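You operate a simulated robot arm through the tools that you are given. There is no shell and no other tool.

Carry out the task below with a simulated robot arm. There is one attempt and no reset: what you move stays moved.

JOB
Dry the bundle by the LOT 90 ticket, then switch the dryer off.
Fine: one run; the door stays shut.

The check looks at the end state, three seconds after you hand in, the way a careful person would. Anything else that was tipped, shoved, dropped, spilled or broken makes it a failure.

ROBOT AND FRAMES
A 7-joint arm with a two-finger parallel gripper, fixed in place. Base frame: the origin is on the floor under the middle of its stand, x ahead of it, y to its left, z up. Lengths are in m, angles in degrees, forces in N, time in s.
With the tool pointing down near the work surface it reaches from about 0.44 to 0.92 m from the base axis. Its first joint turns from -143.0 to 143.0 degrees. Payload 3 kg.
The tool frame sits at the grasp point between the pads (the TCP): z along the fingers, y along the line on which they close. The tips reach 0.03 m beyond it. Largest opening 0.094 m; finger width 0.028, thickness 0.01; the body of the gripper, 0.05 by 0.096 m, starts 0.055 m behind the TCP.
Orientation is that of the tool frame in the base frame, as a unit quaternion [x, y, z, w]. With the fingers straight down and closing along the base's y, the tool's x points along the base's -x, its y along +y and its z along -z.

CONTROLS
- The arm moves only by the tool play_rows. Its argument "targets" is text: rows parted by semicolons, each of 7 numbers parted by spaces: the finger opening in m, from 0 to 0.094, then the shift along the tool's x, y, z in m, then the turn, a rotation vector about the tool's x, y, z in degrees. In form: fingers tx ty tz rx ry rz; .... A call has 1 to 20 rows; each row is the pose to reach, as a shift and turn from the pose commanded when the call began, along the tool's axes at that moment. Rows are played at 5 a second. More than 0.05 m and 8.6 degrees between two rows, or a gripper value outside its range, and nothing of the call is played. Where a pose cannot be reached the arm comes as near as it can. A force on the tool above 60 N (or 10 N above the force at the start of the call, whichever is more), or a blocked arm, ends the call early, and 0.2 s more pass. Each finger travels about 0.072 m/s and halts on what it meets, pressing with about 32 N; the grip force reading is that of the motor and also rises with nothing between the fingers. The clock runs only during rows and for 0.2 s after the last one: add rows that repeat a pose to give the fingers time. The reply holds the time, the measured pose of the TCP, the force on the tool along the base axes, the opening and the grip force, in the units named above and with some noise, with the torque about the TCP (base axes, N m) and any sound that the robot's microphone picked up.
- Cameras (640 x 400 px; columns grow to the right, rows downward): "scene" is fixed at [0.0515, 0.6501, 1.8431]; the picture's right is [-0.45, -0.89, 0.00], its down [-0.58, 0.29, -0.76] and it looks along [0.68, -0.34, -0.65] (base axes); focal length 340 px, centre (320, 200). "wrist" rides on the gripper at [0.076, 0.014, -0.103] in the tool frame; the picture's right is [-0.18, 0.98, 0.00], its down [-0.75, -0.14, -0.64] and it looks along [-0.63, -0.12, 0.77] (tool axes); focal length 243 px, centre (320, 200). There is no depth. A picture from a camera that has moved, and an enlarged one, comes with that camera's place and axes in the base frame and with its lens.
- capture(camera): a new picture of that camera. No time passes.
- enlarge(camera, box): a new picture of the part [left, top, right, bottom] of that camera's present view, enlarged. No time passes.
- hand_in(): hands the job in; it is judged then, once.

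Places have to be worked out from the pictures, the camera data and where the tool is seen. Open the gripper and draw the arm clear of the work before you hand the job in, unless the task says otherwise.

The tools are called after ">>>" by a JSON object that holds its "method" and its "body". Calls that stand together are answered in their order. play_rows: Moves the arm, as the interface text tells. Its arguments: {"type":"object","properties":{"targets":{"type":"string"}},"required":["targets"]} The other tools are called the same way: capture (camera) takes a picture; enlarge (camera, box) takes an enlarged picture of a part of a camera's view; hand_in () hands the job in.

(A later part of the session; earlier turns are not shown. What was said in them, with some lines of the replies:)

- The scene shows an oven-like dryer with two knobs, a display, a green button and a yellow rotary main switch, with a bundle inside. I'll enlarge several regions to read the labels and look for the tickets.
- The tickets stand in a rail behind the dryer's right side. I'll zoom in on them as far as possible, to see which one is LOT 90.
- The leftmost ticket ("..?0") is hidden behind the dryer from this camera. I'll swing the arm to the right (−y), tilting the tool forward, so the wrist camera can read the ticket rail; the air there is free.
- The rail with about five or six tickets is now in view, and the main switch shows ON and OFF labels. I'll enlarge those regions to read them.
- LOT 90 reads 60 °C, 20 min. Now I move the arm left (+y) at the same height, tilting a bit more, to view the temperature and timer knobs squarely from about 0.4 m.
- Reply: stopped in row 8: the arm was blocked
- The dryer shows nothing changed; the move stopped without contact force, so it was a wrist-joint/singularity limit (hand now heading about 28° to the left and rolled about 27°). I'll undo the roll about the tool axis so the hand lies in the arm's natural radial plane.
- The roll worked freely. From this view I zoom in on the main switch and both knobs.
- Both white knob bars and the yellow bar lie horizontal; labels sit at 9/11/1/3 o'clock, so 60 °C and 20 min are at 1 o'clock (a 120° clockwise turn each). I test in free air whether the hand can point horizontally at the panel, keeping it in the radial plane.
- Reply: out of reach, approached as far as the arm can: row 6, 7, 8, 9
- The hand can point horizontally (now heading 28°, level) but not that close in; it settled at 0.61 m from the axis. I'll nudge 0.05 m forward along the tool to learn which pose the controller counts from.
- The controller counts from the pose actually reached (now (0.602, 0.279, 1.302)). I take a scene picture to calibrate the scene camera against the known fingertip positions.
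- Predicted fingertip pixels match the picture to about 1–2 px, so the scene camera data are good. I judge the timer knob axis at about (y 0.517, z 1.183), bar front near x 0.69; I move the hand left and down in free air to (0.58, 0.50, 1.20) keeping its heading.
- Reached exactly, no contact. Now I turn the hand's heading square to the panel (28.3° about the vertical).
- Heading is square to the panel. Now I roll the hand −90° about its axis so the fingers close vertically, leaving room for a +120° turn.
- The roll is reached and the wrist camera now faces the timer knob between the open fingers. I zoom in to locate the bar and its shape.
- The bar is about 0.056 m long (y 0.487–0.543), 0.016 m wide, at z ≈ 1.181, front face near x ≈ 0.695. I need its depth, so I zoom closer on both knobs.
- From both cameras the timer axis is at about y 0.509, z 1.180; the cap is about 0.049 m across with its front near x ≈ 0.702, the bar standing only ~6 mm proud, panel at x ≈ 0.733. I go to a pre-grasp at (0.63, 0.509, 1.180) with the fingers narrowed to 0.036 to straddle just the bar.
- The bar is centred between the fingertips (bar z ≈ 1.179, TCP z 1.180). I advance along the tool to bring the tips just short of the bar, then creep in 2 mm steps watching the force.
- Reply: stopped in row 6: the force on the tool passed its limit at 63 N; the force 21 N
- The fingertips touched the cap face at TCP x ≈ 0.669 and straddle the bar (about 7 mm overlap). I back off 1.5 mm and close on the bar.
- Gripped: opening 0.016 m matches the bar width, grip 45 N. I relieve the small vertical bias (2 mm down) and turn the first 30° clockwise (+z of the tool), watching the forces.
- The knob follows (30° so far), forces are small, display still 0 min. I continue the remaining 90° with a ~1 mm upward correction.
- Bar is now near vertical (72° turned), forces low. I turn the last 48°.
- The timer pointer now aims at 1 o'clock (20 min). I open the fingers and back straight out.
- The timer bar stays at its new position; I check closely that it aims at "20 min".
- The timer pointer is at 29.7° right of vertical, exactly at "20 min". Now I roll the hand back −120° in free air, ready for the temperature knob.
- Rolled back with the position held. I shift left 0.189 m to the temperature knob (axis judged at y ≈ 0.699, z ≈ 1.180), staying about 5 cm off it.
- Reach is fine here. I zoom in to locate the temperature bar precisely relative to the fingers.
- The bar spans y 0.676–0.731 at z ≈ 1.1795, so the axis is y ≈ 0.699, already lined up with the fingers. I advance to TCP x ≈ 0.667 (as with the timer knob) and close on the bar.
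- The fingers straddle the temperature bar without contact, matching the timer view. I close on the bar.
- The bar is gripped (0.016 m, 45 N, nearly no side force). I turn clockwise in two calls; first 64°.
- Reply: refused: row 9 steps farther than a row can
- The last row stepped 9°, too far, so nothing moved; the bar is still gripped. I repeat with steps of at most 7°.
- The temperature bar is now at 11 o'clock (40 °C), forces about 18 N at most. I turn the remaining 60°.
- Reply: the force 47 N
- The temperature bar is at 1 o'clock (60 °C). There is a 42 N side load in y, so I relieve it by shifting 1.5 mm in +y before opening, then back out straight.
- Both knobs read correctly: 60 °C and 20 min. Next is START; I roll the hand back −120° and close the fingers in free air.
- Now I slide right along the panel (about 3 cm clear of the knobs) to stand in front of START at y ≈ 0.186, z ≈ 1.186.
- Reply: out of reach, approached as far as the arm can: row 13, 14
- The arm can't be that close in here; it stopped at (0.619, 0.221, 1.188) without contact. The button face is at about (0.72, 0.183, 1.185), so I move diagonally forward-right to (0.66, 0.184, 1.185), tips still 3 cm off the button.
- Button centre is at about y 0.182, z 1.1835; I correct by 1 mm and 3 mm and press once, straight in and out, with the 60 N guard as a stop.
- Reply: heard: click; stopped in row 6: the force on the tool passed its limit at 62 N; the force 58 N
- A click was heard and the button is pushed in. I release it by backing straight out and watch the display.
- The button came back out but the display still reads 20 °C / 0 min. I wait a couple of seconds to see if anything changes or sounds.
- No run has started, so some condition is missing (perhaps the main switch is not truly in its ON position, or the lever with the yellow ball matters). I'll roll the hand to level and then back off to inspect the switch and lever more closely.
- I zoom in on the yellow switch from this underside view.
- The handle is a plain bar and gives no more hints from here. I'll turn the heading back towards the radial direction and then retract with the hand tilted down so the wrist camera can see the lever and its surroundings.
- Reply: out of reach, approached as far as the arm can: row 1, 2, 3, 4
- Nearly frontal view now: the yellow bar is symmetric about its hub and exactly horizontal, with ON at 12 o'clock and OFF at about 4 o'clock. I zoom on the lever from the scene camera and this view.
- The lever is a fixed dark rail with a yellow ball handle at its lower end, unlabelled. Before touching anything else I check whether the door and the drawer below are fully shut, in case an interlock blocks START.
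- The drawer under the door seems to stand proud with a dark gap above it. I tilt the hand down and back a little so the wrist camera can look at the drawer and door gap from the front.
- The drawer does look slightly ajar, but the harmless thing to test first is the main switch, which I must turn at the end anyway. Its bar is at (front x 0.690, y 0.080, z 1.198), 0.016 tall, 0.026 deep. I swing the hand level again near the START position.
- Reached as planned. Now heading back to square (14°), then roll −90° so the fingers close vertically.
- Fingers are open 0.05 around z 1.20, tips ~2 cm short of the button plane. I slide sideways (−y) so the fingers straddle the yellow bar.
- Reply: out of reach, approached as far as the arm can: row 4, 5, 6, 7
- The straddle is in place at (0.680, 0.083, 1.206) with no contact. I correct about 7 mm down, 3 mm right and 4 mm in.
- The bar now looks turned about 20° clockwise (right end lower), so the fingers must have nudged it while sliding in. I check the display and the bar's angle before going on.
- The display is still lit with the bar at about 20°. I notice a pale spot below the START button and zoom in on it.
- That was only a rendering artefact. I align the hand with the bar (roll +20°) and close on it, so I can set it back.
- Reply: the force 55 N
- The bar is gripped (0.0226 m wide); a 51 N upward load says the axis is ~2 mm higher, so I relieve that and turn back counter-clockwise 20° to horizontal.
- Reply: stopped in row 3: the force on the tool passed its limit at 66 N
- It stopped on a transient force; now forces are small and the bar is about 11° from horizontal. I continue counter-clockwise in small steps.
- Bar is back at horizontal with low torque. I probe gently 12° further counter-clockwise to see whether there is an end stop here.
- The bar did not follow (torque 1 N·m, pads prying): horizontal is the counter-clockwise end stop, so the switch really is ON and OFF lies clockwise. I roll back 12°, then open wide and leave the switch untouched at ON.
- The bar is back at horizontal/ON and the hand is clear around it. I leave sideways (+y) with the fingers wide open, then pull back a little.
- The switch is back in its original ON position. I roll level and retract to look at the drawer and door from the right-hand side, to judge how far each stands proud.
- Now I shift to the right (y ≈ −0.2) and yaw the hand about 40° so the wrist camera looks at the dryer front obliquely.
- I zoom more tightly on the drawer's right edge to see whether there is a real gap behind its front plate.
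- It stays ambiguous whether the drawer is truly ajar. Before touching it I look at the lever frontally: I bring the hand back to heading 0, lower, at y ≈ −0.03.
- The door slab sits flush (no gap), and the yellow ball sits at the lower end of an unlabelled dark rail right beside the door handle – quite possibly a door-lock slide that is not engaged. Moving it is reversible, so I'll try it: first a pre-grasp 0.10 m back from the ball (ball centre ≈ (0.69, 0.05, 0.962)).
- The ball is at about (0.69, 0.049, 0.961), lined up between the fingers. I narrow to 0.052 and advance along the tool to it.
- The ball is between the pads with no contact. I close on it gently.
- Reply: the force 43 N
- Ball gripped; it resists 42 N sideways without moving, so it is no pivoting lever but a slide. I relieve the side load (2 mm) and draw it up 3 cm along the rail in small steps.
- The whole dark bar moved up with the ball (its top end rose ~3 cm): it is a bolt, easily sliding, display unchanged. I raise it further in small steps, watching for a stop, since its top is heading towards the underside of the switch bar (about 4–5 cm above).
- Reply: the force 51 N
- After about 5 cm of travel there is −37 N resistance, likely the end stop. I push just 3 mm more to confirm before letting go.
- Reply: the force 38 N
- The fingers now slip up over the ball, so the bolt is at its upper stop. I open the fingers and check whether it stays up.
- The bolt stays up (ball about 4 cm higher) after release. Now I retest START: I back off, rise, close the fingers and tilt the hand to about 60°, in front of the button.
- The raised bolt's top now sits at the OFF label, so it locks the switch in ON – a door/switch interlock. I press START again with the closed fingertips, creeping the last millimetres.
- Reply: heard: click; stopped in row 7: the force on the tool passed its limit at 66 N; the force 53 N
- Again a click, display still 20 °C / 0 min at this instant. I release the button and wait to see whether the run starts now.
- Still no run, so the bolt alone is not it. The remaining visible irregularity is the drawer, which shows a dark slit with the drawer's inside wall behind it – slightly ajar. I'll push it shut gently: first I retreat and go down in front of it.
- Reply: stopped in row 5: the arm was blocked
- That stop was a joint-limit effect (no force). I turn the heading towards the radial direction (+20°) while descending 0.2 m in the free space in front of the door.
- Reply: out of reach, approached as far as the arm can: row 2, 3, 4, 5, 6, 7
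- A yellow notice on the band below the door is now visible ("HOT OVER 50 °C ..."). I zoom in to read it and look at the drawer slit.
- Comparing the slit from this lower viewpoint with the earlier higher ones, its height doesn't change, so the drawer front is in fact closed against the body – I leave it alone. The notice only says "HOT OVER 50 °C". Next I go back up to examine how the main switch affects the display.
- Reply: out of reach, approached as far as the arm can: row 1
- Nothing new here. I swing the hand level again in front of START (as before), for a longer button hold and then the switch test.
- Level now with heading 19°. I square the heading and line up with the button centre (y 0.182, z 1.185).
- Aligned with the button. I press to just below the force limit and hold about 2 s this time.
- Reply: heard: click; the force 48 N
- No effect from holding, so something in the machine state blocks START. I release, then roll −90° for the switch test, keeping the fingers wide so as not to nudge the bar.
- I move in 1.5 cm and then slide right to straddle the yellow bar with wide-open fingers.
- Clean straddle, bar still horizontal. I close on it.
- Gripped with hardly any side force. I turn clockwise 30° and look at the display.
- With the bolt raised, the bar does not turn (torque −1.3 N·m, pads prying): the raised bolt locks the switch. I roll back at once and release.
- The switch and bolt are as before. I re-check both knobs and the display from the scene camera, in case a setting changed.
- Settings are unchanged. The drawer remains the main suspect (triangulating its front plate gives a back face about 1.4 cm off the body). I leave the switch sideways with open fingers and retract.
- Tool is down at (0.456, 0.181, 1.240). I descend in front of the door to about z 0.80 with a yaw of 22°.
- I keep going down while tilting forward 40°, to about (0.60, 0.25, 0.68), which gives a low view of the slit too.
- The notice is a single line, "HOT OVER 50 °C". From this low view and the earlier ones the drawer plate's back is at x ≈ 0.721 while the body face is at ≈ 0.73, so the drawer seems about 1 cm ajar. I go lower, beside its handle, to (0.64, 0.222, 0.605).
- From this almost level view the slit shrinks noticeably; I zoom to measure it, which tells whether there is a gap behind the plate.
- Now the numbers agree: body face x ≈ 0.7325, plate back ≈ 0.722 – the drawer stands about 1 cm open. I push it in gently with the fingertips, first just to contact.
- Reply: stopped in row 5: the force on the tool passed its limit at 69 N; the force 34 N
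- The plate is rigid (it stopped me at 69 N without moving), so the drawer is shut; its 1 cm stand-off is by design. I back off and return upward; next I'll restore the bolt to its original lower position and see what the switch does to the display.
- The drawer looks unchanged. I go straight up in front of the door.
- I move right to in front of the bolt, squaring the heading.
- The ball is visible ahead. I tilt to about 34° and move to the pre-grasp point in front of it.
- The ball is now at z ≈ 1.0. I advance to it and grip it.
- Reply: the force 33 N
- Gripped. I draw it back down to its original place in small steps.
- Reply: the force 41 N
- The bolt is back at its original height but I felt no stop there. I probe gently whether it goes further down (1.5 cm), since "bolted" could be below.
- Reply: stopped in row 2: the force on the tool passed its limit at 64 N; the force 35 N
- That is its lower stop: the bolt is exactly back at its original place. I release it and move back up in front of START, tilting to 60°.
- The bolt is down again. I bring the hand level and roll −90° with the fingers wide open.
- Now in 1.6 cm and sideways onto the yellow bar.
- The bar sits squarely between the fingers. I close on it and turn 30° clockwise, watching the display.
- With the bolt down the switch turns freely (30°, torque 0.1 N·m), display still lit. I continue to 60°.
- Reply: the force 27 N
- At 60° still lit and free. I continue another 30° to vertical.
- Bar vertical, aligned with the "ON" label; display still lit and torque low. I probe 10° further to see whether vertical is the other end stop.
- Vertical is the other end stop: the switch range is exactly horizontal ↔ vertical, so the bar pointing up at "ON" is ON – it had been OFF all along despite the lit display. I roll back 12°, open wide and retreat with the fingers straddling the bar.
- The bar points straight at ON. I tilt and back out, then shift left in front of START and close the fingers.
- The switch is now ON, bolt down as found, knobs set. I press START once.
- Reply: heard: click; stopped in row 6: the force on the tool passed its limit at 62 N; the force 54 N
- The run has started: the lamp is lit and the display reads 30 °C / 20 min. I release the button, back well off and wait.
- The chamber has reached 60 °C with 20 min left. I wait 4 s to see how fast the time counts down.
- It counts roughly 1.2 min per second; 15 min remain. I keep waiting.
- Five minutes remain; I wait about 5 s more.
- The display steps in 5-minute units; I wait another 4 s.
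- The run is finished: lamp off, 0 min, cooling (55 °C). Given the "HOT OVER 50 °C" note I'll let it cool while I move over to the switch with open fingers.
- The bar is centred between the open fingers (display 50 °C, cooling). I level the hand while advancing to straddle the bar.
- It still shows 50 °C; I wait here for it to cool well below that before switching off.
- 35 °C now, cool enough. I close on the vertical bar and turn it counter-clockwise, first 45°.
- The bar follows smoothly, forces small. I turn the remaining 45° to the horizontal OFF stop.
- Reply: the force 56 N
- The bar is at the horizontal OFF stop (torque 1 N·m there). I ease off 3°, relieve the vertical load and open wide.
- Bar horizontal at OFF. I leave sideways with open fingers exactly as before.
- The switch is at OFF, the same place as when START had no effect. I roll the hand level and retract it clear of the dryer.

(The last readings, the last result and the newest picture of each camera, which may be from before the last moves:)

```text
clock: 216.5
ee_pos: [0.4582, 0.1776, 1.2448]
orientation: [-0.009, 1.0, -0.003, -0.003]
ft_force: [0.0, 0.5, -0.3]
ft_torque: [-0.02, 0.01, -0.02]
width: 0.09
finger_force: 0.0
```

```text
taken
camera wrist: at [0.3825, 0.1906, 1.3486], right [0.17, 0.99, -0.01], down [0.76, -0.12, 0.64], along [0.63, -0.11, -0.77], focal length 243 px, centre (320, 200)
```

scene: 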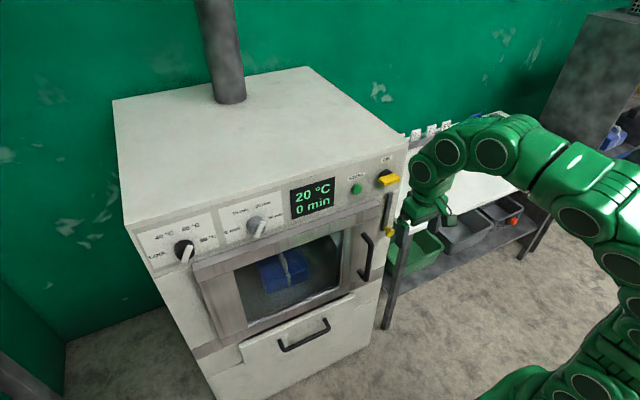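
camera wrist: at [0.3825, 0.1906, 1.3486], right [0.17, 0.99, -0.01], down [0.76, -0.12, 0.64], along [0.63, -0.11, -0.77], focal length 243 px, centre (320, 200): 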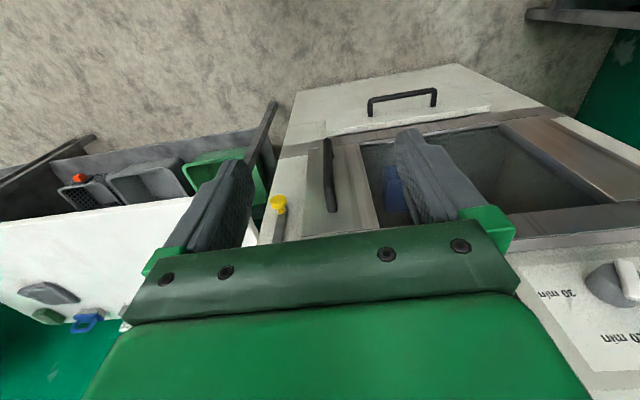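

The bundle has turned lighter (dry), the display reads 20 °C / 0 min, and the switch is at OFF. I raise the arm to about its start pose and take a last close look.

>>> {"method": "play_rows", "body": {"targets": "0.094 0.008 -0.009 -0.025 0 0 0; 0.094 0.016 -0.018 -0.05 0 0 0; 0.094 0.024 -0.027 -0.075 0 0 0; 0.094 0.031 -0.035 -0.098 0 0 0; 0.094 0.031 -0.035 -0.098 0 0 0"}}

>>> {"method": "enlarge", "body": {"camera": "scene", "box": [280, 150, 440, 250]}}

>>> {"method": "enlarge", "body": {"camera": "scene", "box": [110, 180, 390, 355]}}

>>> {"method": "capture", "body": {"camera": "scene"}}

```text
clock: 217.7
ee_pos: [0.4291, 0.1422, 1.3427]
orientation: [-0.008, 1.0, -0.003, -0.003]
ft_force: [-0.8, 0.5, 0.4]
ft_torque: [0.02, 0.02, -0.02]
width: 0.0941
finger_force: 0.0
```

```text
4.00 times, centred on (360, 200) of scene
camera zoom: at [0.0515, 0.6501, 1.8431], right [-0.45, -0.89, 0.0], down [-0.58, 0.29, -0.76], along [0.68, -0.34, -0.65], focal length 1360 px, centre (160, 200)
```

zoom: 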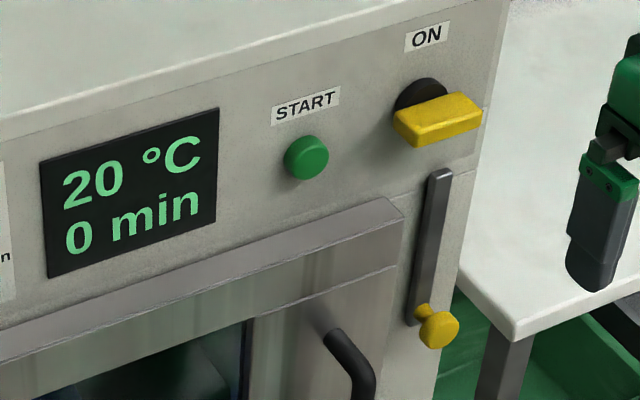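

```text
2.29 times, centred on (250, 268) of scene
camera zoom: at [0.0515, 0.6501, 1.8431], right [-0.45, -0.89, 0.0], down [-0.58, 0.29, -0.76], along [0.68, -0.34, -0.65], focal length 777 px, centre (480, 46)
```

zoom: 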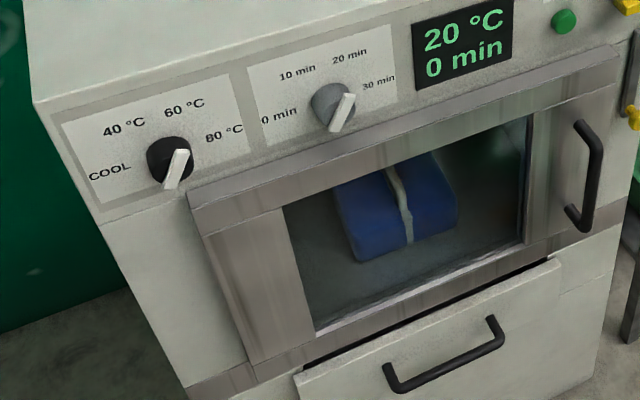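

```text
taken
```

scene: 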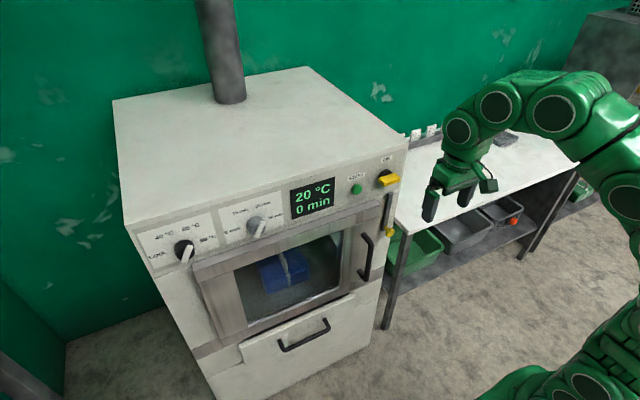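

The bundle is dry after one run at 60 °C for 20 min. The door is shut, the bolt and drawer are where they were, the switch is at OFF, and the arm is clear with the gripper open. I hand the job in.

>>> {"method": "hand_in", "body": {}}

```text
The job is handed in.
```

I dried the bundle in one run at 60 °C for 20 min, as the LOT 90 ticket says, then turned the main switch to OFF. The door stayed shut, and the arm is clear with the gripper open. I have not seen the result of the check.

- **Switch was off at the start:** the display was already lit, so I took the dryer to be on. My first presses of START did nothing. Only with the yellow bar turned upright to ON did the run begin. The display stays lit at OFF too, so the bar's position is the only sign; it now lies level, as I found it.
- **Cooling:** I waited until the display showed 35 °C before switching off, because of the "HOT OVER 50 °C" notice.
- **Other things I touched while finding the cause:**
    - I raised the yellow-ball bolt beside the door and put it back at its lower stop.
    - I pushed the drawer front once; it did not move.
    - My fingers nudged the main switch once before the run, and I turned it back.

The temperature and timer knobs are still at 60 °C and 20 min.
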